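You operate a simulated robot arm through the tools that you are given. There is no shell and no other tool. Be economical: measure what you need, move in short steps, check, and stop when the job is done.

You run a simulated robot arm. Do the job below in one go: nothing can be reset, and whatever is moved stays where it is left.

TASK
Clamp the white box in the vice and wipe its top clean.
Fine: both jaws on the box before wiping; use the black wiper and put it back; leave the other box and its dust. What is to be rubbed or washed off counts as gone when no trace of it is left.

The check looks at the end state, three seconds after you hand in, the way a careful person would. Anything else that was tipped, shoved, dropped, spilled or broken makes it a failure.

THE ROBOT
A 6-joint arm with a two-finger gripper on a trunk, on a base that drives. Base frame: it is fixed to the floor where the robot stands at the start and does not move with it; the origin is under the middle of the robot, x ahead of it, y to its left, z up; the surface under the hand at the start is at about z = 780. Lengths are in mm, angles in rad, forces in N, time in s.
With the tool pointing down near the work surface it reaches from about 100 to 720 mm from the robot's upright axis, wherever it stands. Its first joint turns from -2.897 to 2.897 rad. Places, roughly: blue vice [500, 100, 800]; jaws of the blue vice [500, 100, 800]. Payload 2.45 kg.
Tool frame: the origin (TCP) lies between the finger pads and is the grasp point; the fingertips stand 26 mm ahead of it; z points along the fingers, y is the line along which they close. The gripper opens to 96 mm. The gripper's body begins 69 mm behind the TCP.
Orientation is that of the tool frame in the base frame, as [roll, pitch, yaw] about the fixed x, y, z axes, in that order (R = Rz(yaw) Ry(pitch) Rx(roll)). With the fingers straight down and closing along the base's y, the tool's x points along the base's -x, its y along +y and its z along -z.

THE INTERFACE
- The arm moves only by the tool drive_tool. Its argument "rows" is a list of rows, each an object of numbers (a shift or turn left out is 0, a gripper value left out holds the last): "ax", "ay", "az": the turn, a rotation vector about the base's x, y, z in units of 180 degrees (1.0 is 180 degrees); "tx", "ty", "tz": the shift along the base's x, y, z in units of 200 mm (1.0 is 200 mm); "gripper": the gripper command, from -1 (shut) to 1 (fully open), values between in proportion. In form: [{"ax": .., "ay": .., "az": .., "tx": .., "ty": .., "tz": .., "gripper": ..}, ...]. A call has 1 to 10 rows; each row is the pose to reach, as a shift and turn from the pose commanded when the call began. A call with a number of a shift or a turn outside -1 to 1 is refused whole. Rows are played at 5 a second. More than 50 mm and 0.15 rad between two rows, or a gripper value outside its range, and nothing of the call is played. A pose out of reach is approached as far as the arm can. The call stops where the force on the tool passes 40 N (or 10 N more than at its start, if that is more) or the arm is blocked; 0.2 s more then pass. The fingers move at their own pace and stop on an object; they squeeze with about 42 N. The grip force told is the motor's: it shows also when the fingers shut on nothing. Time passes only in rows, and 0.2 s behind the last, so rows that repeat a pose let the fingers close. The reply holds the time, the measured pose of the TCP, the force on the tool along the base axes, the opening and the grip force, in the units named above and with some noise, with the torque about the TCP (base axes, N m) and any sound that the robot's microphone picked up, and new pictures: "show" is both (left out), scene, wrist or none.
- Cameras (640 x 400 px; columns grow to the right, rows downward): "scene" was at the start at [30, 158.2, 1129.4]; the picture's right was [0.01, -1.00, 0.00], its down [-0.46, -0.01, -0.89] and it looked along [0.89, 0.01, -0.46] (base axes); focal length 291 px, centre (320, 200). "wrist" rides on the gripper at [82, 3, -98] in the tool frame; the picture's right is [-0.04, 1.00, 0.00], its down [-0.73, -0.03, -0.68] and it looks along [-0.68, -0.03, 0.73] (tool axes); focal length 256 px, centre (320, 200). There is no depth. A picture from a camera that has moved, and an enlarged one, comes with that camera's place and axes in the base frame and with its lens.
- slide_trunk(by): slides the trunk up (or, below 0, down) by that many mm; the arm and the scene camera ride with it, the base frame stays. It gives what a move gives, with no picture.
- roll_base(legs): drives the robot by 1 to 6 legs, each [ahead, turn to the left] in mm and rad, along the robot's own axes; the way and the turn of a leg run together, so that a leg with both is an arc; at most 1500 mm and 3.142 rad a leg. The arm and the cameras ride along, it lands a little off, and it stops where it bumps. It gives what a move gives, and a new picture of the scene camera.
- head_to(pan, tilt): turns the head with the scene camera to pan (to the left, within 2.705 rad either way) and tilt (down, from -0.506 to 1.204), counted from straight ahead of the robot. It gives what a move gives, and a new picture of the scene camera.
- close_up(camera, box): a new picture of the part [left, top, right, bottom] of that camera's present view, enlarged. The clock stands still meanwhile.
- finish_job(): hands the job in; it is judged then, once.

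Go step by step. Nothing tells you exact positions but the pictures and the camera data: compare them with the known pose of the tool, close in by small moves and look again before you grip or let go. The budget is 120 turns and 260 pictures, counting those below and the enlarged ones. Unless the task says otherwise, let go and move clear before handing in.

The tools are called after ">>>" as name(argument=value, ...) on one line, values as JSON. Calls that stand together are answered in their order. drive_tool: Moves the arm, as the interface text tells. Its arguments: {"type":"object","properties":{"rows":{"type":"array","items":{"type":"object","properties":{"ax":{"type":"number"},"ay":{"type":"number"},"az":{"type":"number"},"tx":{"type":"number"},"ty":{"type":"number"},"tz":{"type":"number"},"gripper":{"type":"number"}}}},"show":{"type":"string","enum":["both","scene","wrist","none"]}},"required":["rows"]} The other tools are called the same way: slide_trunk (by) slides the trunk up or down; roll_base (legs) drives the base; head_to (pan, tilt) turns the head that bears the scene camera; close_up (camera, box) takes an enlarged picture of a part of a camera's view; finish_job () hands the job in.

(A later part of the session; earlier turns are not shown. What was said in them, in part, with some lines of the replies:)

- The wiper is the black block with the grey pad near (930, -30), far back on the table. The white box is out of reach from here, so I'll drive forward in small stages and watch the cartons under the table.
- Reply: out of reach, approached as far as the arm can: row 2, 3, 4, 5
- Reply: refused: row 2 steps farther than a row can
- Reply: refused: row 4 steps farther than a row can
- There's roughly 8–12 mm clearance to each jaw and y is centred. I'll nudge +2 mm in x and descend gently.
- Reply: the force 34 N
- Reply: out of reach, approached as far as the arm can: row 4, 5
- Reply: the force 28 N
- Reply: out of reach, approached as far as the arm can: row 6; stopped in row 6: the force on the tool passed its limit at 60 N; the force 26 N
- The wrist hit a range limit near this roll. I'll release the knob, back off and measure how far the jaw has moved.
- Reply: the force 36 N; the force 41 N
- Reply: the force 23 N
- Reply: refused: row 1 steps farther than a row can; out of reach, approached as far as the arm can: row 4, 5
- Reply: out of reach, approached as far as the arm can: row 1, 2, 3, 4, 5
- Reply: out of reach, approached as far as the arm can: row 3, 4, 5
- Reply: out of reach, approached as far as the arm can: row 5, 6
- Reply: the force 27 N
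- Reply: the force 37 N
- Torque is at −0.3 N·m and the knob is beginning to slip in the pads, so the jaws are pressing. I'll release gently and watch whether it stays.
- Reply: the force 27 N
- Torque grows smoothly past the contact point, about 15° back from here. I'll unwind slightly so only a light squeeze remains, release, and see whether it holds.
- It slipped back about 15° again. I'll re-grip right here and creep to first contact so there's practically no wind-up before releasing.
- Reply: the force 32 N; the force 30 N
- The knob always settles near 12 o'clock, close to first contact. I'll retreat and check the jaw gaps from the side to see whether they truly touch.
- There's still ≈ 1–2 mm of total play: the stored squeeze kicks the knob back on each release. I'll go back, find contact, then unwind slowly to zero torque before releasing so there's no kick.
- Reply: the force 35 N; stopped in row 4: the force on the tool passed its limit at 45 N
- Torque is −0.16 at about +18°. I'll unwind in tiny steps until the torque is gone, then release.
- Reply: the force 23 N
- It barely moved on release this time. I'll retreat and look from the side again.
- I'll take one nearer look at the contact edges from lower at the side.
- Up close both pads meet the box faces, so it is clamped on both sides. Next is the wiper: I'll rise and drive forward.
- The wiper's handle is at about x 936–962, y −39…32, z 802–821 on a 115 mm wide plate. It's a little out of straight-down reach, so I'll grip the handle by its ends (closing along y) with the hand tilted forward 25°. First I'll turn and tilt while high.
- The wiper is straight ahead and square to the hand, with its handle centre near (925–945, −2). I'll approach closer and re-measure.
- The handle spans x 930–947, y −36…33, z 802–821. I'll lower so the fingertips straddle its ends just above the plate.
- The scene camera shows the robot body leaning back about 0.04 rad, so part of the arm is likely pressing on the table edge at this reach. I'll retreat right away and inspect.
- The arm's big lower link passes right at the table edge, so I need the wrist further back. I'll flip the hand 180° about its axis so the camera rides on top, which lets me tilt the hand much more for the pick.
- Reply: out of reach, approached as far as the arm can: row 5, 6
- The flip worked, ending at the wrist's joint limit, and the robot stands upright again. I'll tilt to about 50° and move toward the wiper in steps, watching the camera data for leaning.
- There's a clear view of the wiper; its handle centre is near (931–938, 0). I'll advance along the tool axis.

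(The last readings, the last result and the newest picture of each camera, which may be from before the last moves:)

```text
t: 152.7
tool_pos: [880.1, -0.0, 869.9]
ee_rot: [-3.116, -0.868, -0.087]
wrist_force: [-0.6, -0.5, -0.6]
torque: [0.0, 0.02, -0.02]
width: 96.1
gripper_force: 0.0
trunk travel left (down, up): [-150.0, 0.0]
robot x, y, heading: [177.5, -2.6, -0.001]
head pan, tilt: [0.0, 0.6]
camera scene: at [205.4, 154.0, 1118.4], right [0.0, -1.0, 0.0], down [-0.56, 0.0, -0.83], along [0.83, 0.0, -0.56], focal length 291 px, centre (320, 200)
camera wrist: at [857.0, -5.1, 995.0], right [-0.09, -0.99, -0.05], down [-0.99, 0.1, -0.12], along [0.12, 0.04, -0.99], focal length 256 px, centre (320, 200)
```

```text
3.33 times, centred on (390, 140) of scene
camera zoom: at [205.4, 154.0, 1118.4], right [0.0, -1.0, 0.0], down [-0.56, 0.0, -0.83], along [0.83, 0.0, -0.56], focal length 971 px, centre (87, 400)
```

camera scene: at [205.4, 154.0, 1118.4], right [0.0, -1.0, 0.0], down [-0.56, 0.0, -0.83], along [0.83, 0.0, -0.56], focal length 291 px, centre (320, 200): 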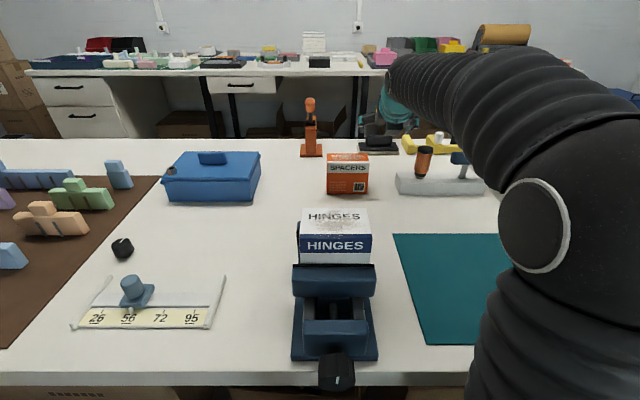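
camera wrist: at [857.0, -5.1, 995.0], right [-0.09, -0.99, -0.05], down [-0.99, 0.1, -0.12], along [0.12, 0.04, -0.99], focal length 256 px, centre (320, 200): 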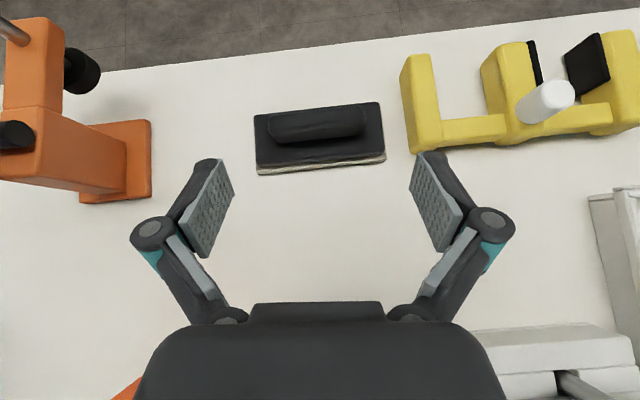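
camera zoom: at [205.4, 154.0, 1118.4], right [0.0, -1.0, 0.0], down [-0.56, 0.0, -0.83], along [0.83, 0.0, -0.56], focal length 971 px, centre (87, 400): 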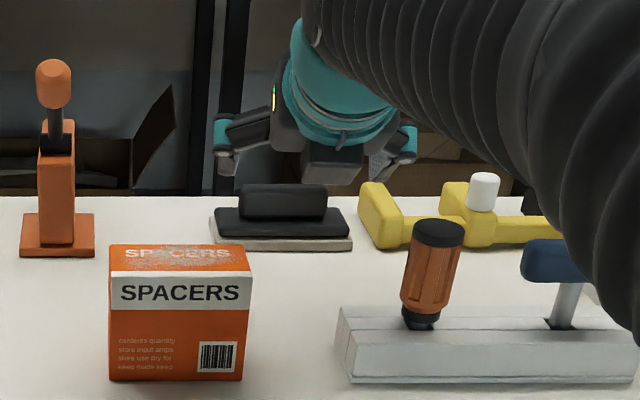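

There's no leaning now. The handle centre is near (936, −1). I'll try squaring the yaw by a few degrees.

>>> drive_tool(rows=[{"az": 0.012}, {"az": 0.024}, {"az": 0.024}], show="wrist")

```text
t: 153.5
tool_pos: [878.5, 7.6, 869.3]
ee_rot: [-3.119, -0.87, -0.056]
wrist_force: [0.0, 0.2, -0.4]
torque: [0.01, 0.0, 0.02]
width: 96.1
gripper_force: 0.1
out of reach, approached as far as the arm can: row 1, 2, 3
trunk travel left (down, up): [-150.0, 0.0]
robot x, y, heading: [176.4, -5.2, -0.001]
head pan, tilt: [0.0, 0.6]
camera wrist: at [856.8, 4.0, 994.3], right [-0.07, -1.0, -0.04], down [-0.99, 0.07, -0.12], along [0.12, 0.04, -0.99], focal length 256 px, centre (320, 200)
```

wrist: 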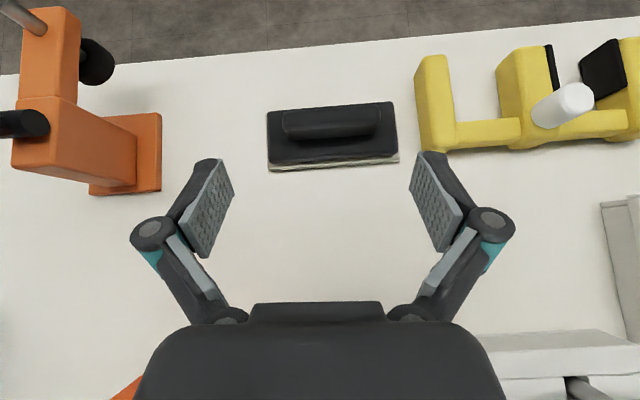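

The wrist limit leaves a residual 5° yaw, which is acceptable. I'll move onto the handle.

>>> drive_tool(rows=[{"tx": 0.0, "ty": -0.043, "az": -0.013}, {"tx": 0.1, "ty": -0.043, "tz": -0.09, "az": -0.013}, {"tx": 0.18, "ty": -0.043, "tz": -0.165, "az": -0.013}, {"tx": 0.18, "ty": -0.043, "tz": -0.165, "az": -0.013}])

>>> close_up(camera="wrist", box=[220, 80, 420, 260])

>>> close_up(camera="scene", box=[340, 100, 430, 170])

```text
t: 154.5
tool_pos: [913.6, 3.7, 836.4]
ee_rot: [-3.121, -0.87, -0.06]
wrist_force: [0.0, 0.1, 0.0]
torque: [0.0, -0.01, 0.03]
width: 95.7
gripper_force: 0.0
out of reach, approached as far as the arm can: row 1, 2, 3, 4
trunk travel left (down, up): [-150.0, 0.0]
robot x, y, heading: [178.8, 2.9, -0.001]
head pan, tilt: [0.0, 0.6]
camera scene: at [205.5, 154.0, 1118.4], right [0.0, -1.0, 0.0], down [-0.56, 0.0, -0.83], along [0.83, 0.0, -0.56], focal length 291 px, centre (320, 200)
camera wrist: at [891.2, -0.1, 960.8], right [-0.07, -1.0, -0.04], down [-0.99, 0.07, -0.12], along [0.12, 0.03, -0.99], focal length 256 px, centre (320, 200)
```

scene: 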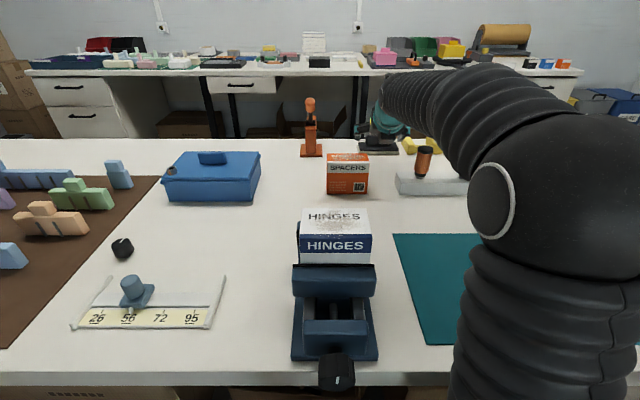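
wrist: 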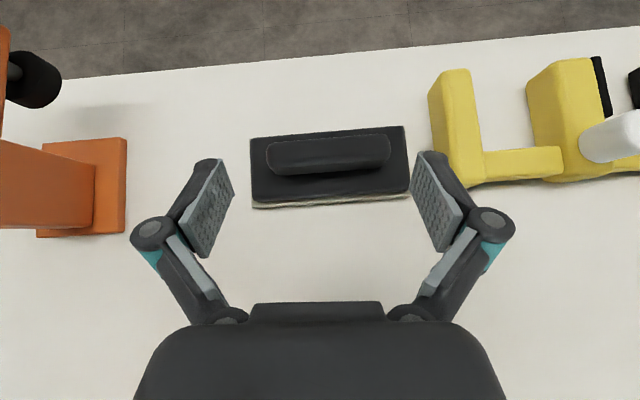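

```text
2.22 times, centred on (320, 170) of wrist
camera zoom: at [891.2, -0.1, 960.8], right [-0.07, -1.0, -0.04], down [-0.99, 0.07, -0.12], along [0.12, 0.03, -0.99], focal length 569 px, centre (320, 267)
```

zoom: 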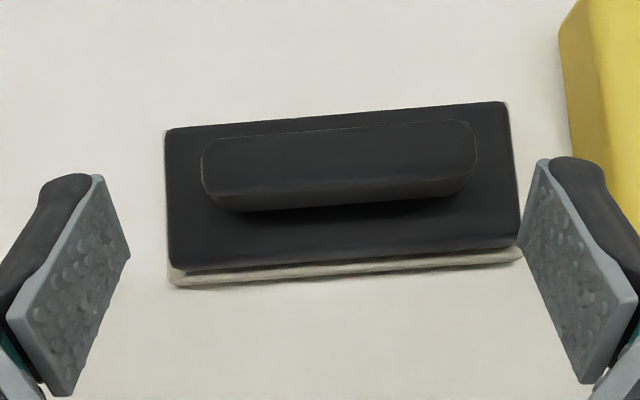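

```text
5.71 times, centred on (385, 135) of scene
camera zoom: at [205.5, 154.0, 1118.4], right [0.0, -1.0, 0.0], down [-0.56, 0.0, -0.83], along [0.83, 0.0, -0.56], focal length 1665 px, centre (-51, 571)
```

zoom: 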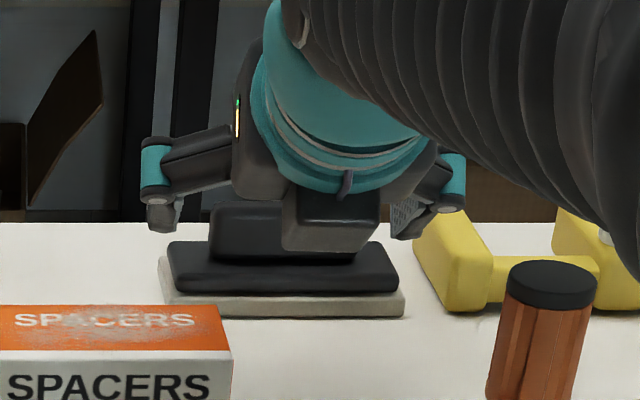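

I'll trim y and yaw, narrow the opening a little to keep clear of the yellow clamp, and settle onto the handle.

>>> drive_tool(rows=[{"ty": -0.03, "az": -0.022, "gripper": 0.77}, {"tx": 0.02, "ty": -0.03, "tz": -0.02, "az": -0.022}, {"tx": 0.032, "ty": -0.03, "tz": -0.037, "az": -0.022}, {"tx": 0.032, "ty": -0.03, "tz": -0.037, "az": -0.022}])

>>> close_up(camera="wrist", box=[220, 80, 420, 260])

>>> close_up(camera="scene", box=[340, 100, 430, 170])

```text
t: 155.5
tool_pos: [921.1, -3.1, 827.7]
ee_rot: [-3.115, -0.868, -0.122]
wrist_force: [0.0, 0.5, 0.3]
torque: [-0.02, 0.02, -0.02]
width: 85.0
gripper_force: 0.1
trunk travel left (down, up): [-150.0, 0.0]
robot x, y, heading: [174.9, 0.4, -0.002]
head pan, tilt: [0.0, 0.6]
camera scene: at [205.5, 154.0, 1118.4], right [0.0, -1.0, 0.0], down [-0.56, 0.0, -0.83], along [0.83, 0.0, -0.56], focal length 291 px, centre (320, 200)
camera wrist: at [898.2, -5.9, 953.1], right [-0.13, -0.99, -0.05], down [-0.98, 0.13, -0.12], along [0.13, 0.03, -0.99], focal length 256 px, centre (320, 200)
```

scene: 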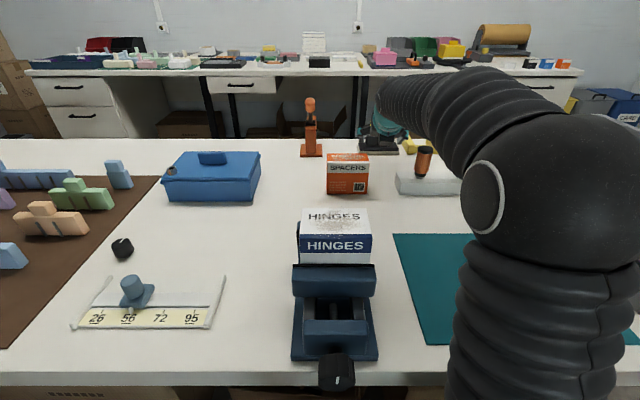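
wrist: 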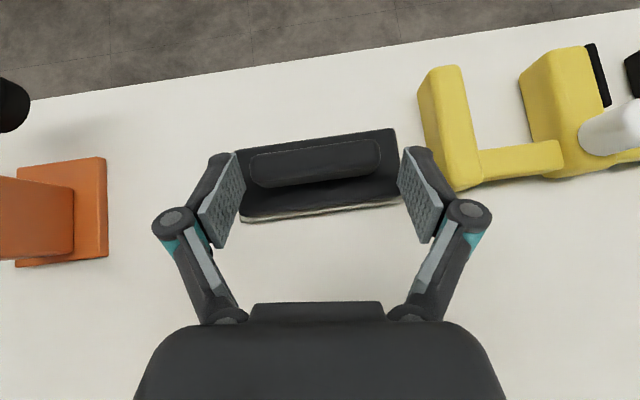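

```text
2.22 times, centred on (320, 170) of wrist
camera zoom: at [898.2, -5.9, 953.1], right [-0.13, -0.99, -0.05], down [-0.98, 0.13, -0.12], along [0.13, 0.03, -0.99], focal length 569 px, centre (320, 267)
```

zoom: 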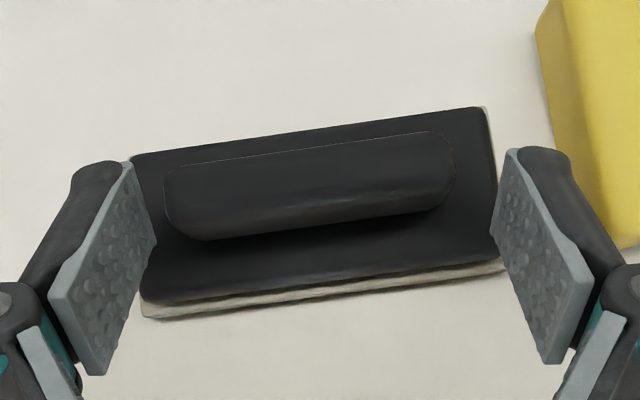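

```text
5.71 times, centred on (385, 135) of scene
camera zoom: at [205.5, 154.0, 1118.4], right [0.0, -1.0, 0.0], down [-0.56, 0.0, -0.83], along [0.83, 0.0, -0.56], focal length 1665 px, centre (-51, 571)
```

zoom: 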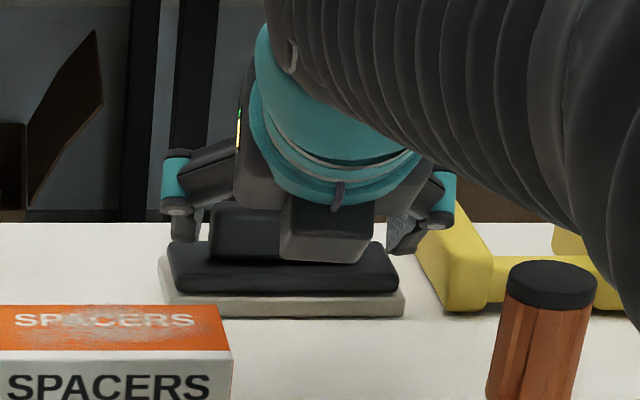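

The fingers straddle the handle's ends. I'll trim yaw slightly and close.

>>> drive_tool(rows=[{"az": 0.01}, {"az": 0.01, "gripper": -1}, {"az": 0.01, "gripper": -1}, {"az": 0.01, "gripper": -1}, {"az": 0.01, "gripper": -1}])

>>> close_up(camera="wrist", box=[220, 80, 420, 260])

```text
t: 156.7
tool_pos: [920.9, -4.1, 828.3]
ee_rot: [-3.116, -0.869, -0.092]
wrist_force: [1.1, 0.2, 3.2]
torque: [-0.26, -0.06, 0.04]
width: 69.5
gripper_force: 42.3
trunk travel left (down, up): [-150.0, 0.0]
robot x, y, heading: [177.4, 0.3, 0.0]
head pan, tilt: [0.0, 0.6]
camera scene: at [205.3, 154.1, 1118.4], right [0.0, -1.0, 0.0], down [-0.56, 0.0, -0.83], along [0.83, 0.0, -0.56], focal length 291 px, centre (320, 200)
camera wrist: at [898.1, -6.5, 953.9], right [-0.1, -0.99, -0.05], down [-0.99, 0.1, -0.12], along [0.13, 0.03, -0.99], focal length 256 px, centre (320, 200)
```

scene: 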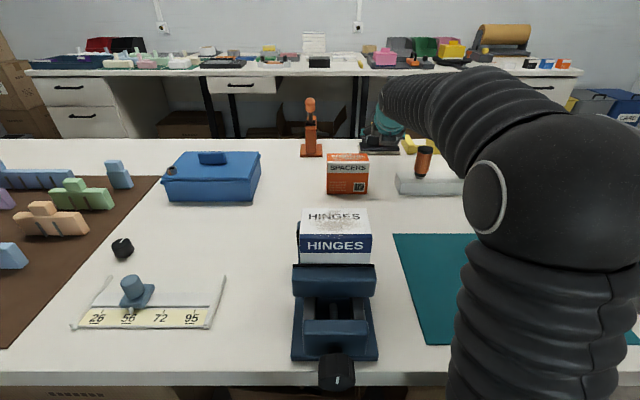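
wrist: 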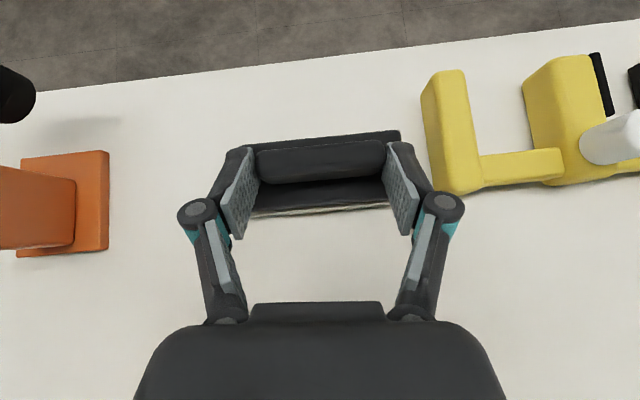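

```text
2.22 times, centred on (320, 170) of wrist
camera zoom: at [898.1, -6.5, 953.9], right [-0.1, -0.99, -0.05], down [-0.99, 0.1, -0.12], along [0.13, 0.03, -0.99], focal length 569 px, centre (320, 267)
```

zoom: 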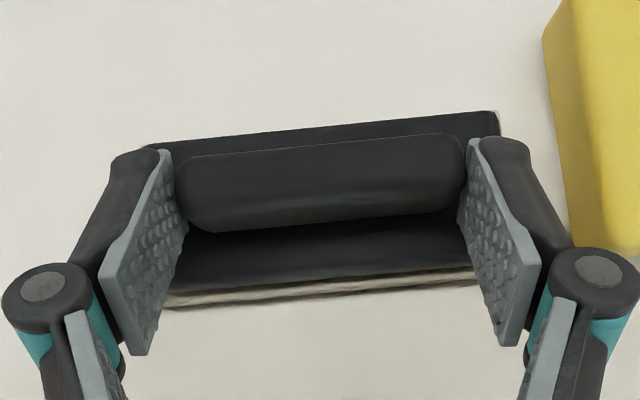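

I have a firm grip on the handle (69.5 mm). I'll lift, then retreat diagonally upward clear of SPACERS and the screwdriver.

>>> drive_tool(rows=[{"tz": 0.05}, {"tz": 0.12}, {"tx": -0.1, "tz": 0.22}, {"tx": -0.22, "tz": 0.34}, {"tx": -0.34, "tz": 0.46}, {"tx": -0.46, "tz": 0.58}, {"tx": -0.56, "tz": 0.68}, {"tx": -0.6, "tz": 0.72}, {"tx": -0.6, "tz": 0.72}])

```text
t: 158.7
tool_pos: [802.4, -4.2, 971.6]
ee_rot: [-3.116, -0.866, -0.093]
wrist_force: [0.2, 0.3, -1.1]
torque: [-0.03, -0.01, -0.03]
width: 69.7
gripper_force: 42.5
trunk travel left (down, up): [-150.0, 0.0]
robot x, y, heading: [181.1, -2.4, 0.0]
head pan, tilt: [0.0, 0.6]
camera scene: at [205.6, 154.0, 1118.4], right [0.0, -1.0, 0.0], down [-0.56, 0.0, -0.83], along [0.83, 0.0, -0.56], focal length 291 px, centre (320, 200)
camera wrist: at [779.7, -8.3, 1096.9], right [-0.1, -0.99, -0.05], down [-0.99, 0.1, -0.12], along [0.12, 0.03, -0.99], focal length 256 px, centre (320, 200)
```

scene: 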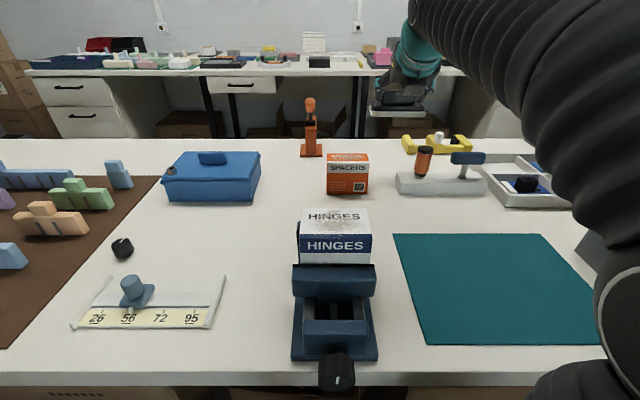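
wrist: 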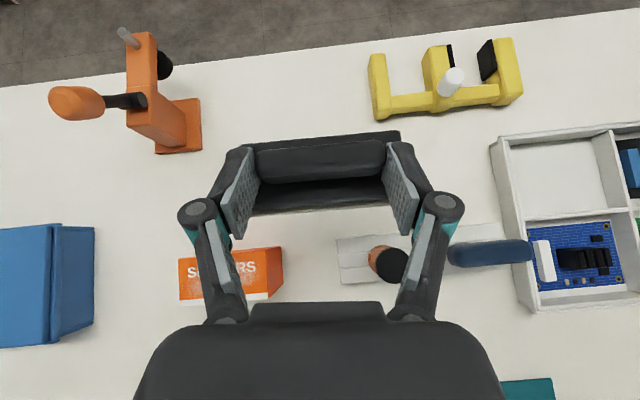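

The wiper is held level. I'll back the robot up about 220 mm so the box is at a comfortable distance.

>>> roll_base(legs=[[-220, 0]])

>>> drive_tool(rows=[{"tx": -0.1, "ty": 0.1, "az": 0.02}, {"tx": -0.25, "ty": 0.25, "az": 0.03}, {"tx": -0.4, "ty": 0.4, "az": 0.03}, {"tx": -0.53, "ty": 0.55, "az": 0.03}, {"tx": -0.53, "ty": 0.7, "az": 0.03}, {"tx": -0.53, "ty": 0.7, "az": 0.03}])

>>> close_up(camera="scene", box=[260, 60, 400, 220])

```text
t: 160.4
tool_pos: [582.3, -3.6, 971.7]
ee_rot: [-3.117, -0.868, -0.091]
wrist_force: [-0.5, 0.9, -0.2]
torque: [-0.01, 0.02, 0.01]
width: 69.5
gripper_force: 41.8
trunk travel left (down, up): [-150.0, 0.0]
robot x, y, heading: [-42.8, -4.5, 0.004]
head pan, tilt: [0.0, 0.6]
camera scene: at [-15.2, 153.9, 1118.4], right [0.0, -1.0, 0.0], down [-0.56, 0.0, -0.83], along [0.83, 0.0, -0.56], focal length 291 px, centre (320, 200)
```

scene: 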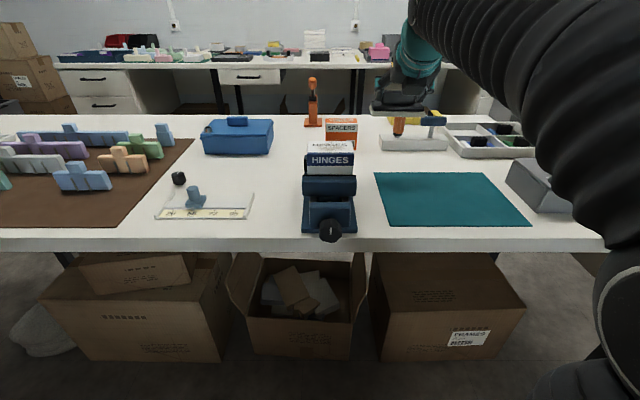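

```text
t: 161.8
tool_pos: [476.0, 138.6, 971.6]
ee_rot: [-3.117, -0.867, 0.003]
wrist_force: [-0.2, 0.6, -0.5]
torque: [-0.02, 0.01, 0.01]
width: 69.3
gripper_force: 42.1
out of reach, approached as far as the arm can: row 1
trunk travel left (down, up): [-150.0, 0.0]
robot x, y, heading: [-39.4, -4.7, 0.001]
head pan, tilt: [0.0, 0.6]
camera scene: at [-15.2, 153.9, 1118.4], right [0.0, -1.0, 0.0], down [-0.56, 0.0, -0.83], along [0.83, 0.0, -0.56], focal length 291 px, centre (320, 200)
camera wrist: at [452.8, 133.6, 1097.6], right [-0.01, -1.0, -0.05], down [-0.99, 0.01, -0.12], along [0.12, 0.05, -0.99], focal length 256 px, centre (320, 200)
```

scene: 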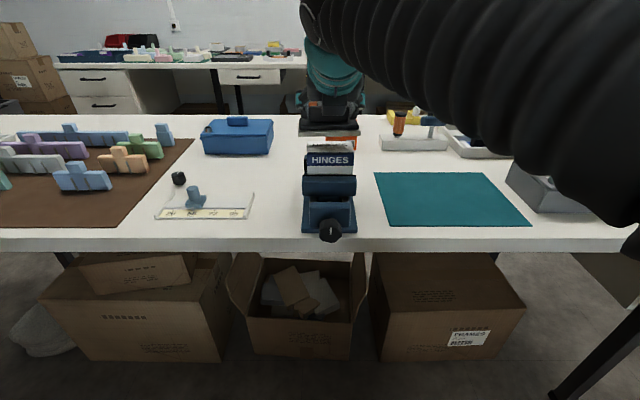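
wrist: 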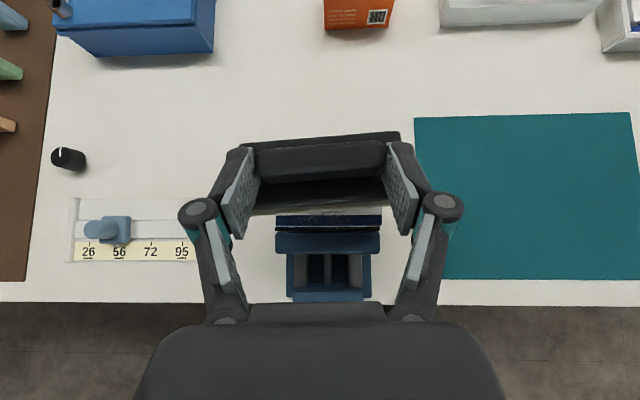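

```text
2.50 times, centred on (330, 140) of scene
camera zoom: at [-15.2, 153.9, 1118.4], right [0.0, -1.0, 0.0], down [-0.56, 0.0, -0.83], along [0.83, 0.0, -0.56], focal length 728 px, centre (295, 350)
```

zoom: 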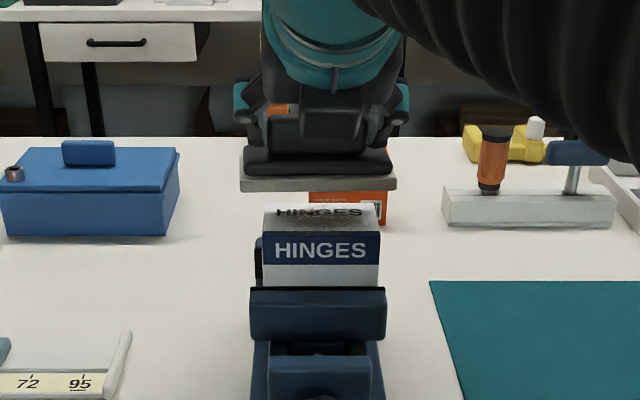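

The pad is centred over the box top. I'll descend gently to light contact.

>>> drive_tool(rows=[{"tz": -0.1}, {"tz": -0.15}, {"tz": -0.165}, {"tz": -0.18}, {"tz": -0.19}, {"tz": -0.2}, {"tz": -0.205}, {"tz": -0.205}], show="scene")

>>> close_up(camera="scene", box=[290, 90, 380, 190])

```text
t: 163.1
tool_pos: [474.0, 136.6, 937.1]
ee_rot: [-3.11, -0.88, 0.002]
wrist_force: [-1.1, 0.2, 10.2]
torque: [-0.49, 0.09, 0.0]
width: 69.4
gripper_force: 41.8
trunk travel left (down, up): [-150.0, 0.0]
robot x, y, heading: [-38.7, -2.9, 0.001]
head pan, tilt: [0.0, 0.6]
stopped in row 6: the force on the tool passed its limit at 41 N (the readings are from after the stop); the commanded pose is now the measured one
camera scene: at [-15.7, 153.9, 1117.8], right [0.0, -1.0, 0.0], down [-0.56, 0.0, -0.83], along [0.83, 0.0, -0.56], focal length 291 px, centre (320, 200)
```

scene: 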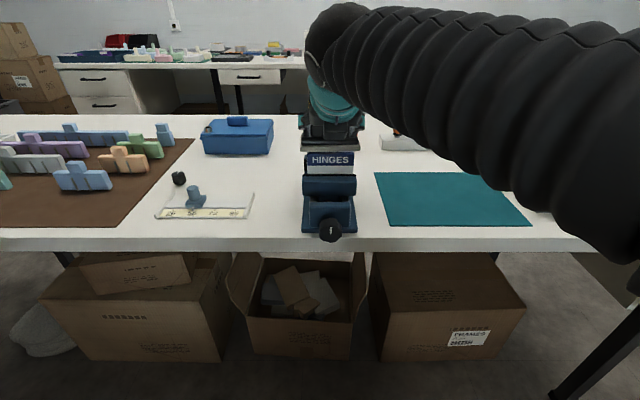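

```text
4.00 times, centred on (335, 140) of scene
camera zoom: at [-15.7, 153.9, 1117.8], right [0.0, -1.0, 0.0], down [-0.56, 0.0, -0.83], along [0.83, 0.0, -0.56], focal length 1166 px, centre (260, 440)
```

zoom: 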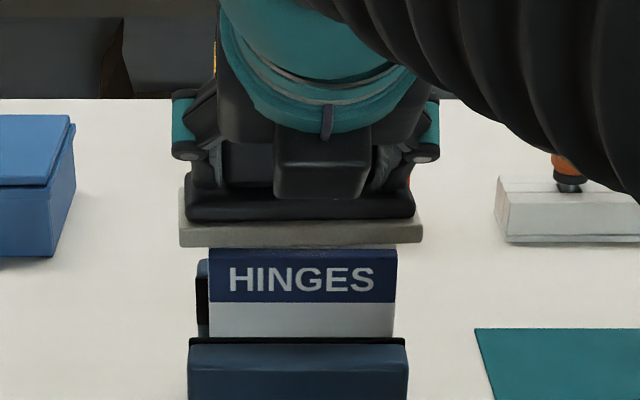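

In contact at about 10 N. I'll wipe with strokes along y at three x offsets, keeping the pressure light.

>>> drive_tool(rows=[{"ty": 0.06}, {"ty": 0.12}, {"ty": 0.06}, {"ty": 0.0}, {"ty": -0.06}, {"ty": -0.12}, {"ty": -0.06, "tx": 0.02}, {"ty": 0.0, "tx": 0.05}, {"ty": 0.06, "tx": 0.05}, {"ty": 0.12, "tx": 0.05}], show="none")

>>> drive_tool(rows=[{"ty": -0.06}, {"ty": -0.12}, {"ty": -0.18}, {"ty": -0.24}, {"ty": -0.2, "tx": -0.05}, {"ty": -0.15, "tx": -0.1}, {"ty": -0.09, "tx": -0.1}, {"ty": -0.03, "tx": -0.1}, {"ty": -0.09, "tx": -0.1}, {"ty": -0.15, "tx": -0.1}], show="scene")

```text
t: 165.3
tool_pos: [484.8, 159.5, 938.7]
ee_rot: [-3.113, -0.88, 0.0]
wrist_force: [1.3, -7.6, 30.8]
torque: [-1.7, -0.14, 0.0]
width: 69.1
gripper_force: 42.1
trunk travel left (down, up): [-150.0, 0.0]
robot x, y, heading: [-41.9, -1.8, 0.003]
head pan, tilt: [0.0, 0.6]
```

```text
t: 167.5
tool_pos: [463.5, 132.5, 937.2]
ee_rot: [-3.109, -0.88, -0.001]
wrist_force: [-1.1, 10.5, 26.6]
torque: [0.1, -0.05, 0.05]
width: 69.3
gripper_force: 42.1
trunk travel left (down, up): [-150.0, 0.0]
robot x, y, heading: [-42.5, -7.6, 0.003]
head pan, tilt: [0.0, 0.6]
camera scene: at [-16.6, 154.4, 1118.5], right [0.0, -1.0, 0.0], down [-0.56, 0.0, -0.83], along [0.83, 0.0, -0.56], focal length 291 px, centre (320, 200)
```

scene: 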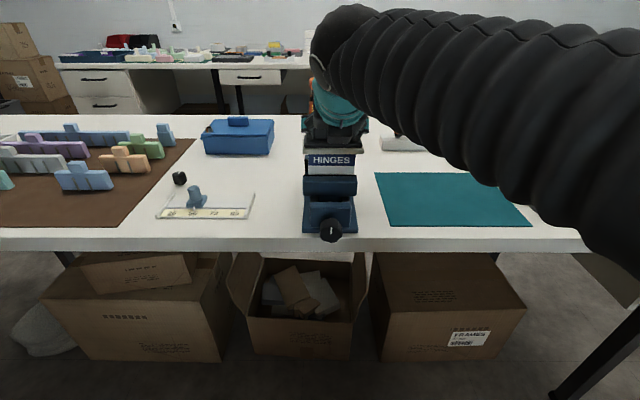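

I'll lift off and move aside to inspect the top.

>>> drive_tool(rows=[{"tz": 0.1}, {"tz": 0.25}, {"tz": 0.25, "ty": -0.2}, {"tz": 0.25, "ty": -0.4}, {"tz": 0.25, "ty": -0.6}, {"tz": 0.25, "ty": -0.7}], show="both")

>>> close_up(camera="scene", box=[290, 120, 370, 190])

>>> close_up(camera="scene", box=[300, 135, 360, 170])

```text
t: 168.9
tool_pos: [465.6, 35.5, 984.0]
ee_rot: [-3.118, -0.878, -0.004]
wrist_force: [-0.6, 0.5, -1.1]
torque: [-0.01, 0.0, 0.01]
width: 69.1
gripper_force: 42.1
out of reach, approached as far as the arm can: row 5, 6
trunk travel left (down, up): [-150.0, 0.0]
robot x, y, heading: [-42.8, -2.2, 0.003]
head pan, tilt: [0.0, 0.6]
camera scene: at [-15.2, 153.9, 1118.4], right [0.0, -1.0, 0.0], down [-0.56, 0.0, -0.83], along [0.83, 0.0, -0.56], focal length 291 px, centre (320, 200)
camera wrist: at [441.4, 28.4, 1108.6], right [-0.01, -1.0, -0.05], down [-0.99, 0.02, -0.13], along [0.13, 0.05, -0.99], focal length 256 px, centre (320, 200)
```

scene: 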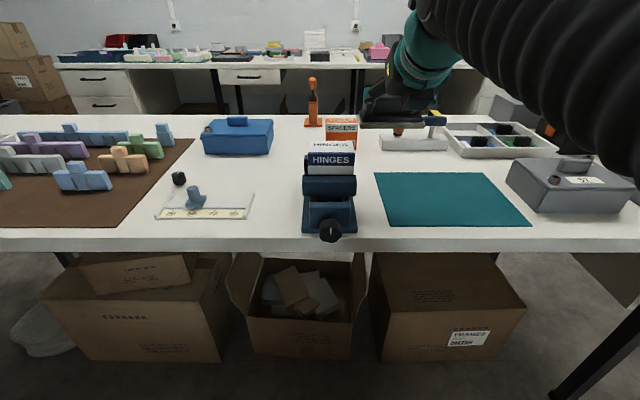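
wrist: 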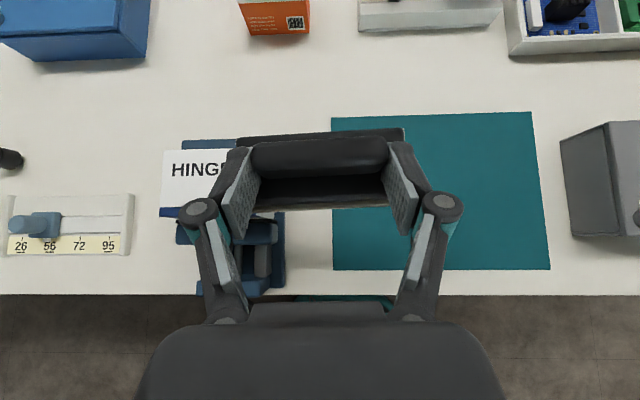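

```text
5.71 times, centred on (330, 155) of scene
camera zoom: at [-15.2, 153.9, 1118.4], right [0.0, -1.0, 0.0], down [-0.56, 0.0, -0.83], along [0.83, 0.0, -0.56], focal length 1665 px, centre (263, 457)
```

zoom: 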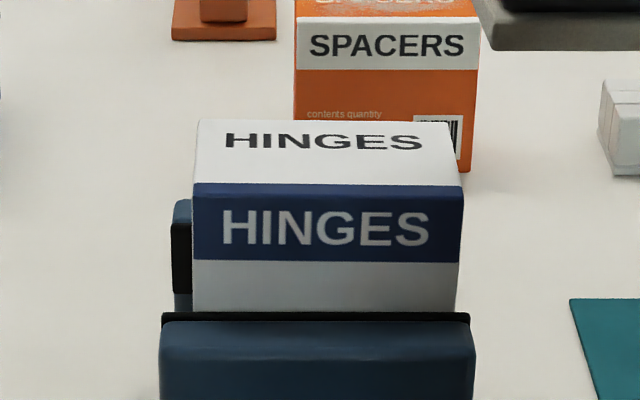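

```text
10.67 times, centred on (330, 152) of scene
camera zoom: at [-15.2, 153.9, 1118.4], right [0.0, -1.0, 0.0], down [-0.56, 0.0, -0.83], along [0.83, 0.0, -0.56], focal length 3108 px, centre (213, 707)
```

zoom: 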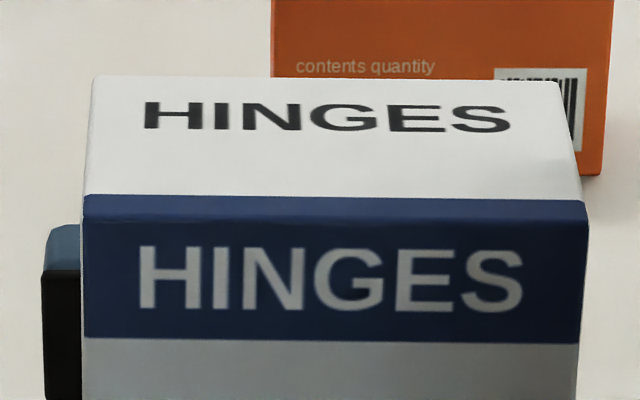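

The top looks clean from here. I'll shift the hand back to see the top and the vice from above with the hand camera.

>>> drive_tool(rows=[{"tx": -0.2}, {"tx": -0.4}, {"tx": -0.5}, {"tx": -0.5}], show="wrist")

>>> close_up(camera="wrist", box=[100, 40, 300, 180])

```text
t: 169.9
tool_pos: [361.7, 36.1, 984.3]
ee_rot: [-3.113, -0.875, -0.001]
wrist_force: [-0.1, -0.1, -1.0]
torque: [-0.02, -0.02, -0.01]
width: 69.4
gripper_force: 41.7
trunk travel left (down, up): [-150.0, 0.0]
robot x, y, heading: [-37.7, -5.0, 0.001]
head pan, tilt: [0.0, 0.6]
camera wrist: at [339.5, 30.0, 1108.7], right [0.0, -1.0, -0.05], down [-0.99, 0.01, -0.13], along [0.13, 0.05, -0.99], focal length 256 px, centre (320, 200)
```

wrist: 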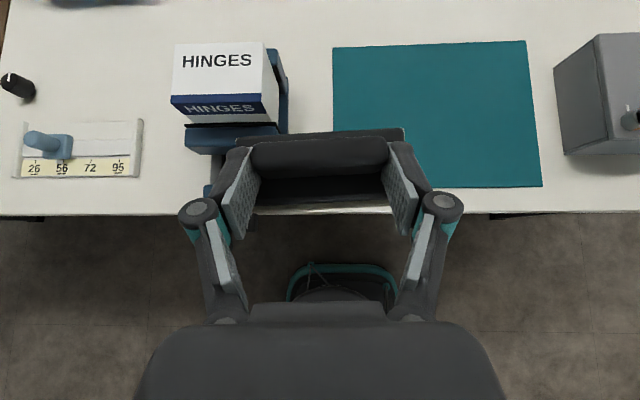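

```text
2.86 times, centred on (200, 110) of wrist
camera zoom: at [339.5, 30.0, 1108.7], right [0.0, -1.0, -0.05], down [-0.99, 0.01, -0.13], along [0.13, 0.05, -0.99], focal length 731 px, centre (663, 457)
```

zoom: 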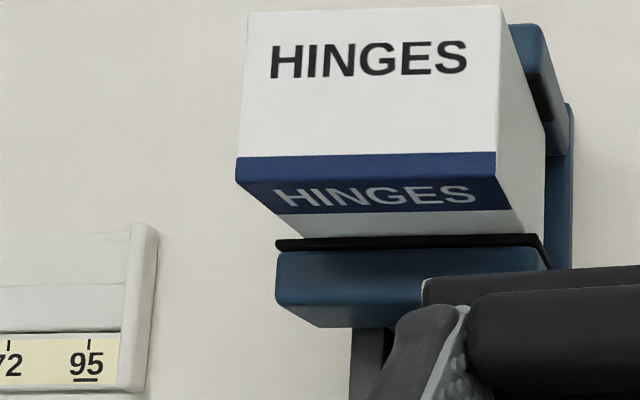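

The top is clean and the box stays seated in the jaws. Next I'll return the wiper, moving the hand back out first and then driving forward.

>>> drive_tool(rows=[{"az": -0.015, "tx": 0.2}, {"az": -0.03, "tx": 0.4, "ty": -0.05}, {"az": -0.03, "tx": 0.6, "ty": -0.12}, {"az": -0.03, "tx": 0.8, "ty": -0.2}, {"az": -0.03, "tx": 1.0, "ty": -0.2}, {"az": -0.03, "tx": 1.0, "ty": -0.2}], show="none")

>>> roll_base(legs=[[220, 0]])

```text
t: 171.3
tool_pos: [565.7, -4.3, 984.8]
ee_rot: [-3.115, -0.876, -0.097]
wrist_force: [0.5, -0.5, -0.9]
torque: [-0.02, -0.02, 0.02]
width: 69.4
gripper_force: 42.0
trunk travel left (down, up): [-150.0, 0.0]
robot x, y, heading: [-41.4, -2.7, 0.005]
head pan, tilt: [0.0, 0.6]
```

```text
t: 173.0
tool_pos: [788.4, -5.3, 984.1]
ee_rot: [-3.115, -0.876, -0.097]
wrist_force: [-0.2, 0.1, -0.1]
torque: [0.0, 0.0, 0.0]
width: 69.4
gripper_force: 42.0
trunk travel left (down, up): [-150.0, 0.0]
robot x, y, heading: [184.6, -7.1, -0.0]
head pan, tilt: [0.0, 0.6]
camera scene: at [207.9, 153.9, 1118.4], right [0.0, -1.0, 0.0], down [-0.56, 0.0, -0.83], along [0.83, 0.0, -0.56], focal length 291 px, centre (320, 200)
```

scene: 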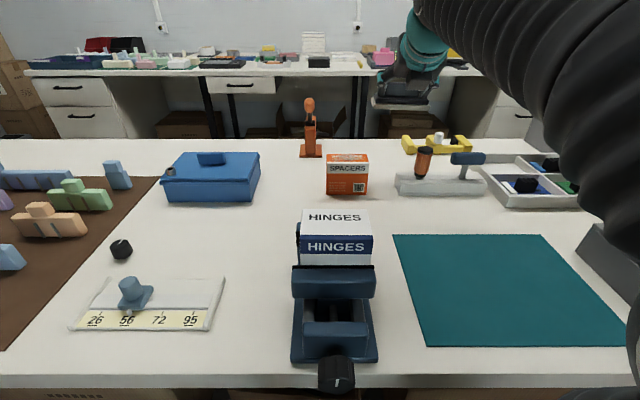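

In position to put it back. I'll follow the reverse path to just above its original spot.

>>> drive_tool(rows=[{"tx": 0.07, "tz": -0.06, "ay": 0.002}, {"tx": 0.19, "tz": -0.18, "ay": 0.002}, {"tx": 0.31, "tz": -0.3, "ay": 0.002}, {"tx": 0.43, "tz": -0.42, "ay": 0.002}, {"tx": 0.56, "tz": -0.55, "ay": 0.002}, {"tx": 0.66, "tz": -0.65, "ay": 0.002}, {"tx": 0.66, "tz": -0.68, "ay": 0.002, "ty": 0.005}, {"tx": 0.66, "tz": -0.68, "ay": 0.002, "ty": 0.005}])

>>> close_up(camera="scene", box=[330, 100, 450, 180])

```text
t: 174.8
tool_pos: [918.1, -5.8, 847.7]
ee_rot: [-3.113, -0.872, -0.098]
wrist_force: [-0.1, 0.0, -0.7]
torque: [-0.01, 0.03, 0.0]
width: 69.1
gripper_force: 41.3
trunk travel left (down, up): [-150.0, 0.0]
robot x, y, heading: [182.8, -5.4, -0.002]
head pan, tilt: [0.0, 0.6]
camera scene: at [207.9, 153.9, 1118.4], right [0.0, -1.0, 0.0], down [-0.57, 0.0, -0.83], along [0.83, 0.0, -0.57], focal length 291 px, centre (320, 200)
camera wrist: at [895.2, -8.9, 973.7], right [-0.1, -0.99, -0.05], down [-0.99, 0.11, -0.12], along [0.13, 0.03, -0.99], focal length 256 px, centre (320, 200)
```

scene: 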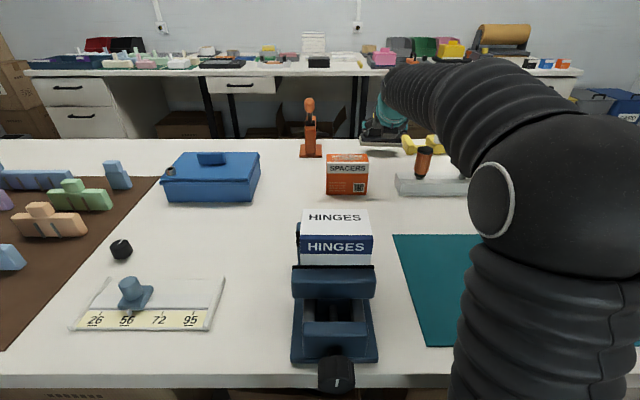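
wrist: 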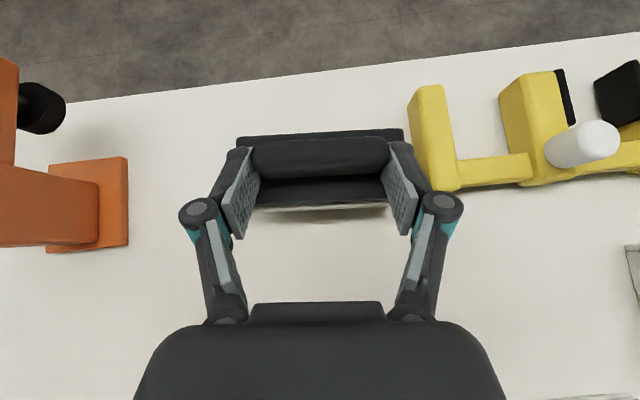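

```text
5.00 times, centred on (390, 140) of scene
camera zoom: at [207.9, 153.9, 1118.4], right [0.0, -1.0, 0.0], down [-0.57, 0.0, -0.83], along [0.83, 0.0, -0.57], focal length 1457 px, centre (-30, 500)
```

zoom: 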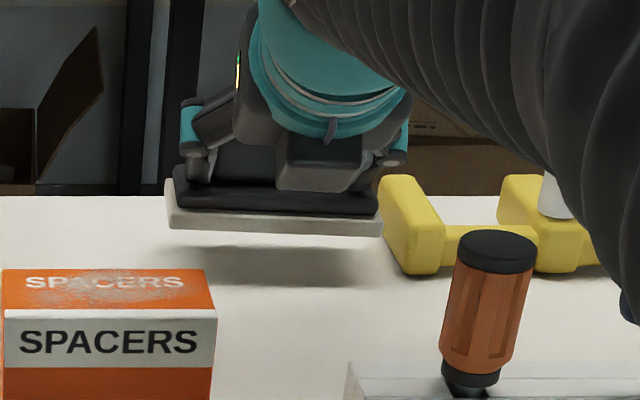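

It's just above the table. I'll trim it away from the yellow clamp and lower it until it sits.

>>> drive_tool(rows=[{"tx": 0.013, "ty": 0.016}, {"tx": 0.013, "ty": 0.016, "tz": -0.05}, {"tx": 0.013, "ty": 0.016, "tz": -0.075}, {"tx": 0.013, "ty": 0.016, "tz": -0.085}, {"tx": 0.013, "ty": 0.016, "tz": -0.092}, {"tx": 0.013, "ty": 0.016, "tz": -0.097}, {"tx": 0.013, "ty": 0.016, "tz": -0.097}])

>>> close_up(camera="scene", box=[330, 100, 450, 180])

```text
t: 176.4
tool_pos: [921.4, -2.4, 829.0]
ee_rot: [-3.113, -0.871, -0.097]
wrist_force: [-0.2, 0.1, 0.7]
torque: [0.01, 0.02, -0.01]
width: 69.1
gripper_force: 42.5
trunk travel left (down, up): [-150.0, 0.0]
robot x, y, heading: [180.4, -5.5, -0.005]
head pan, tilt: [0.0, 0.6]
camera scene: at [207.9, 153.9, 1118.4], right [0.0, -1.0, 0.0], down [-0.57, 0.0, -0.83], along [0.82, 0.0, -0.57], focal length 291 px, centre (320, 200)
camera wrist: at [898.6, -5.8, 954.2], right [-0.1, -0.99, -0.05], down [-0.99, 0.11, -0.12], along [0.13, 0.04, -0.99], focal length 256 px, centre (320, 200)
```

scene: 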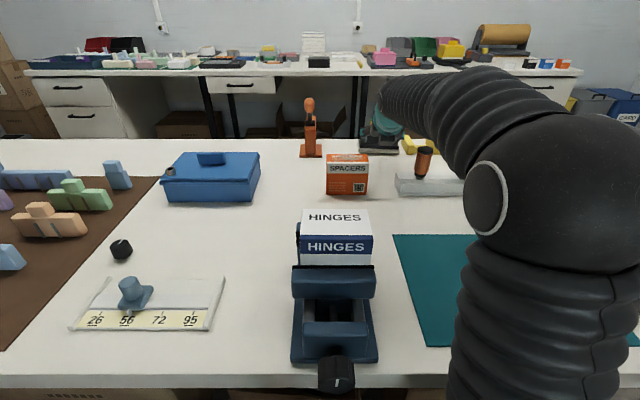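
wrist: 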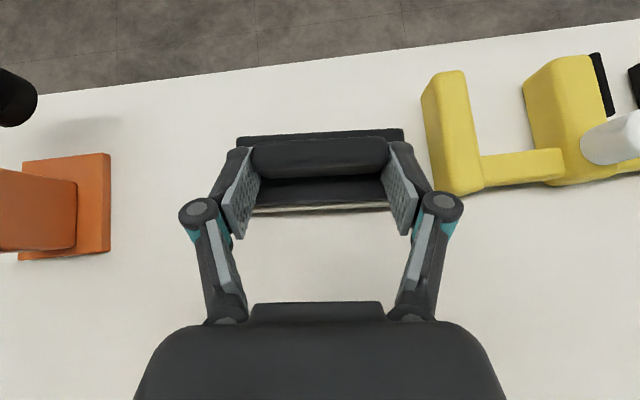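

```text
5.00 times, centred on (390, 140) of scene
camera zoom: at [207.9, 153.9, 1118.4], right [0.0, -1.0, 0.0], down [-0.57, 0.0, -0.83], along [0.82, 0.0, -0.57], focal length 1457 px, centre (-30, 500)
```

zoom: 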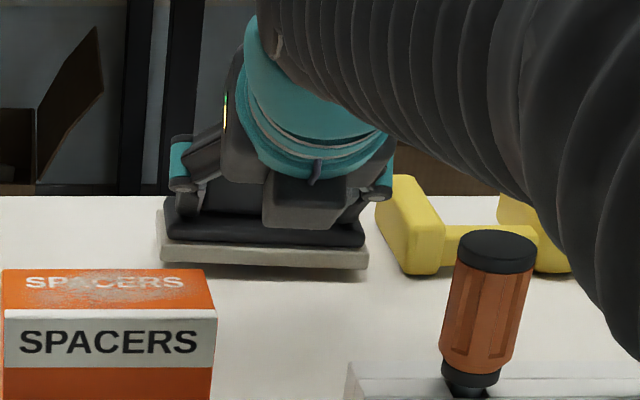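

It's nearly down; I'll take another millimetre or two to contact.

>>> drive_tool(rows=[{"tz": -0.005}, {"tz": -0.01}, {"tz": -0.015}, {"tz": -0.015}], show="none")

```text
t: 177.4
tool_pos: [920.0, -1.9, 825.5]
ee_rot: [-3.114, -0.873, -0.097]
wrist_force: [-0.7, 0.5, -1.1]
torque: [0.01, 0.0, 0.02]
width: 69.0
gripper_force: 42.2
trunk travel left (down, up): [-150.0, 0.0]
robot x, y, heading: [179.3, -2.4, 0.002]
head pan, tilt: [0.0, 0.6]
```

>>> drive_tool(rows=[{"tz": -0.005}, {"tz": -0.01}, {"tz": -0.015}, {"tz": -0.02}, {"tz": -0.02}], show="wrist")

>>> close_up(camera="scene", box=[350, 120, 420, 170])

```text
t: 178.6
tool_pos: [921.3, -1.5, 822.9]
ee_rot: [-3.114, -0.875, -0.099]
wrist_force: [0.4, -1.5, 8.7]
torque: [-0.58, -0.26, 0.02]
width: 68.8
gripper_force: 42.0
trunk travel left (down, up): [-150.0, 0.0]
robot x, y, heading: [183.2, -3.5, -0.007]
head pan, tilt: [0.0, 0.6]
camera wrist: at [897.7, -4.8, 948.6], right [-0.1, -0.99, -0.05], down [-0.99, 0.11, -0.13], along [0.13, 0.03, -0.99], focal length 256 px, centre (320, 200)
```

wrist: 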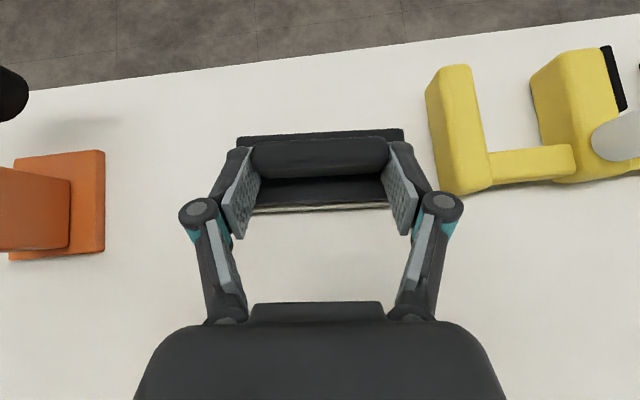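

```text
8.00 times, centred on (385, 145) of scene
camera zoom: at [207.4, 153.9, 1118.5], right [0.0, -1.0, 0.0], down [-0.56, 0.0, -0.83], along [0.83, 0.0, -0.56], focal length 2331 px, centre (-200, 640)
```

zoom: 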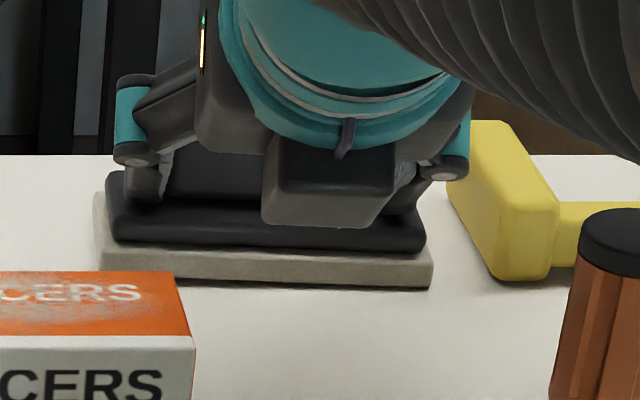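

It's on the table. I'll open moderately and back out along the tool axis.

>>> drive_tool(rows=[{"tz": 0.004, "gripper": 0.75}, {"tz": 0.004, "gripper": 0.75}, {"tz": 0.004, "gripper": 0.75}, {"tx": -0.06, "tz": 0.06}, {"tx": -0.18, "tz": 0.17}, {"tx": -0.32, "tz": 0.3}, {"tx": -0.46, "tz": 0.43}, {"tx": -0.56, "tz": 0.55}, {"tx": -0.62, "tz": 0.65}])

>>> close_up(camera="wrist", box=[220, 20, 420, 140])

>>> close_up(camera="scene", box=[280, 90, 440, 210])

```text
t: 180.6
tool_pos: [799.2, 2.0, 951.0]
ee_rot: [-3.114, -0.87, -0.097]
wrist_force: [0.8, 0.1, -0.6]
torque: [0.01, -0.01, 0.0]
width: 84.2
gripper_force: 0.1
trunk travel left (down, up): [-150.0, 0.0]
robot x, y, heading: [179.0, -3.5, -0.0]
head pan, tilt: [0.0, 0.6]
camera scene: at [208.1, 153.9, 1118.4], right [0.0, -1.0, 0.0], down [-0.57, 0.0, -0.82], along [0.82, 0.0, -0.57], focal length 291 px, centre (320, 200)
camera wrist: at [775.5, -1.8, 1077.0], right [-0.1, -0.99, -0.05], down [-0.99, 0.11, -0.12], along [0.13, 0.04, -0.99], focal length 256 px, centre (320, 200)
```

scene: 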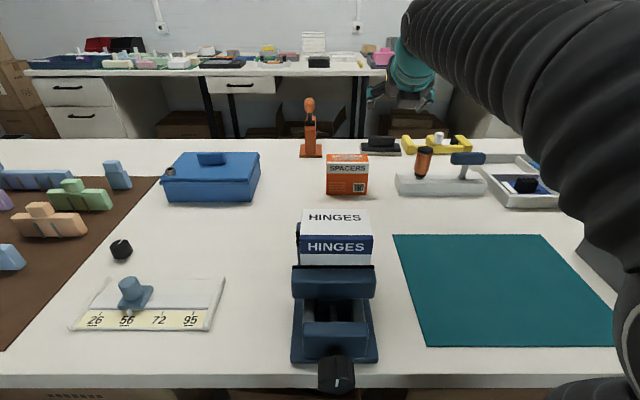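
wrist: 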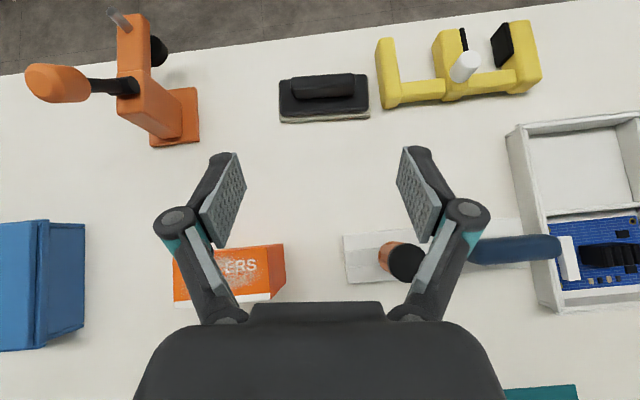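

```text
3.20 times, centred on (320, 80) of wrist
camera zoom: at [775.5, -1.8, 1077.0], right [-0.1, -0.99, -0.05], down [-0.99, 0.11, -0.12], along [0.13, 0.04, -0.99], focal length 819 px, centre (320, 584)
```

zoom: 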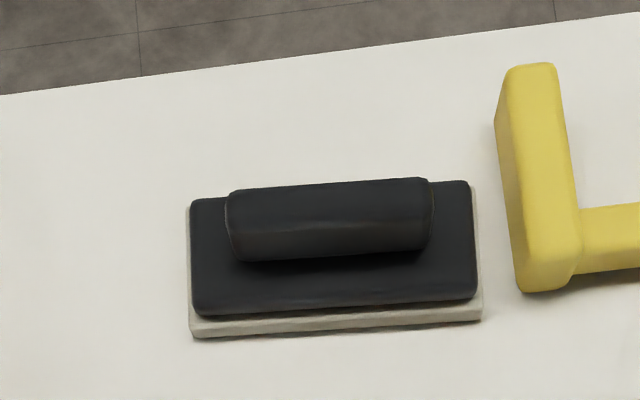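

```text
3.33 times, centred on (360, 150) of scene
camera zoom: at [208.1, 153.9, 1118.4], right [0.0, -1.0, 0.0], down [-0.57, 0.0, -0.82], along [0.82, 0.0, -0.57], focal length 971 px, centre (187, 367)
```

zoom: 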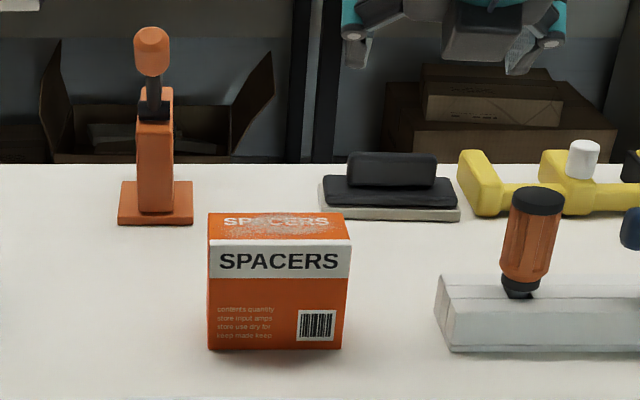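

The wiper is back in its spot and SPACERS is untouched. One last check of the vice.

>>> close_up(camera="scene", box=[280, 200, 390, 290])

>>> close_up(camera="scene", box=[285, 250, 385, 395])

```text
4.44 times, centred on (335, 245) of scene
camera zoom: at [208.1, 153.9, 1118.4], right [0.0, -1.0, 0.0], down [-0.57, 0.0, -0.82], along [0.82, 0.0, -0.57], focal length 1295 px, centre (253, 0)
```

zoom: 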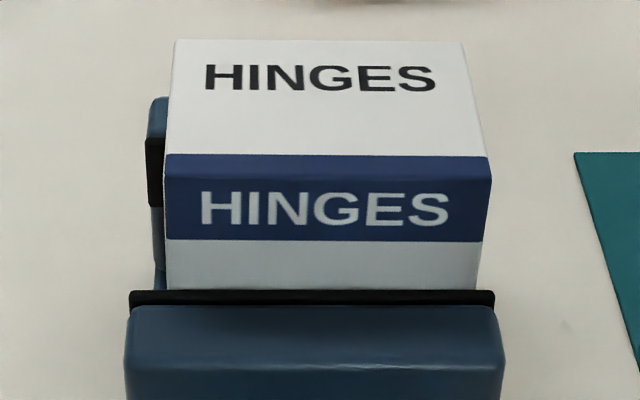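

```text
2.76 times, centred on (335, 322) of scene
camera zoom: at [208.1, 153.9, 1118.4], right [0.0, -1.0, 0.0], down [-0.57, 0.0, -0.82], along [0.82, 0.0, -0.57], focal length 804 px, centre (279, -138)
```

zoom: 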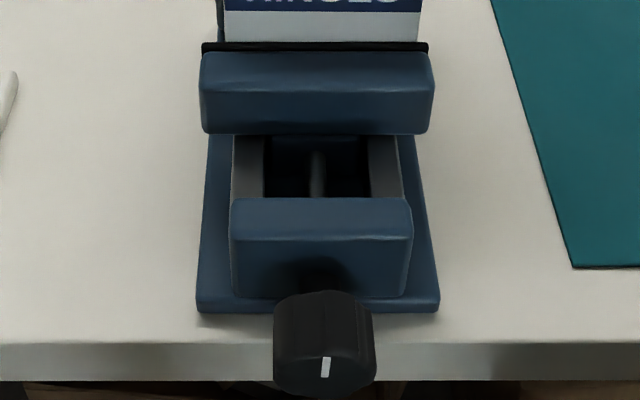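

The box is clean and seated between both jaws, the wiper is back, nothing else was disturbed, and the hand is clear. I'm handing in.

>>> finish_job()

```text
The job is handed in.
```

I handed the job in: the white HINGES box is held in the blue vice with a jaw on each side, its top is wiped clean, and the black wiper is back in its place. I left the SPACERS box and its dust alone.

- **Clamp:** the jaws touch the box but do not squeeze it hard. Each time I tightened further, the knob sprang back when I let go. I settled on first contact, and the knob stayed put through the wiping.
- **Wiper:** it sits a few millimetres off and turned a few degrees from where it was, because the wrist could not reach the exact angle.
- **Arm on the table edge:** on the first reach for the wiper, the lower arm seems to have pressed on the table's front edge for a moment and the robot leaned back slightly. I backed off at once and saw nothing moved.
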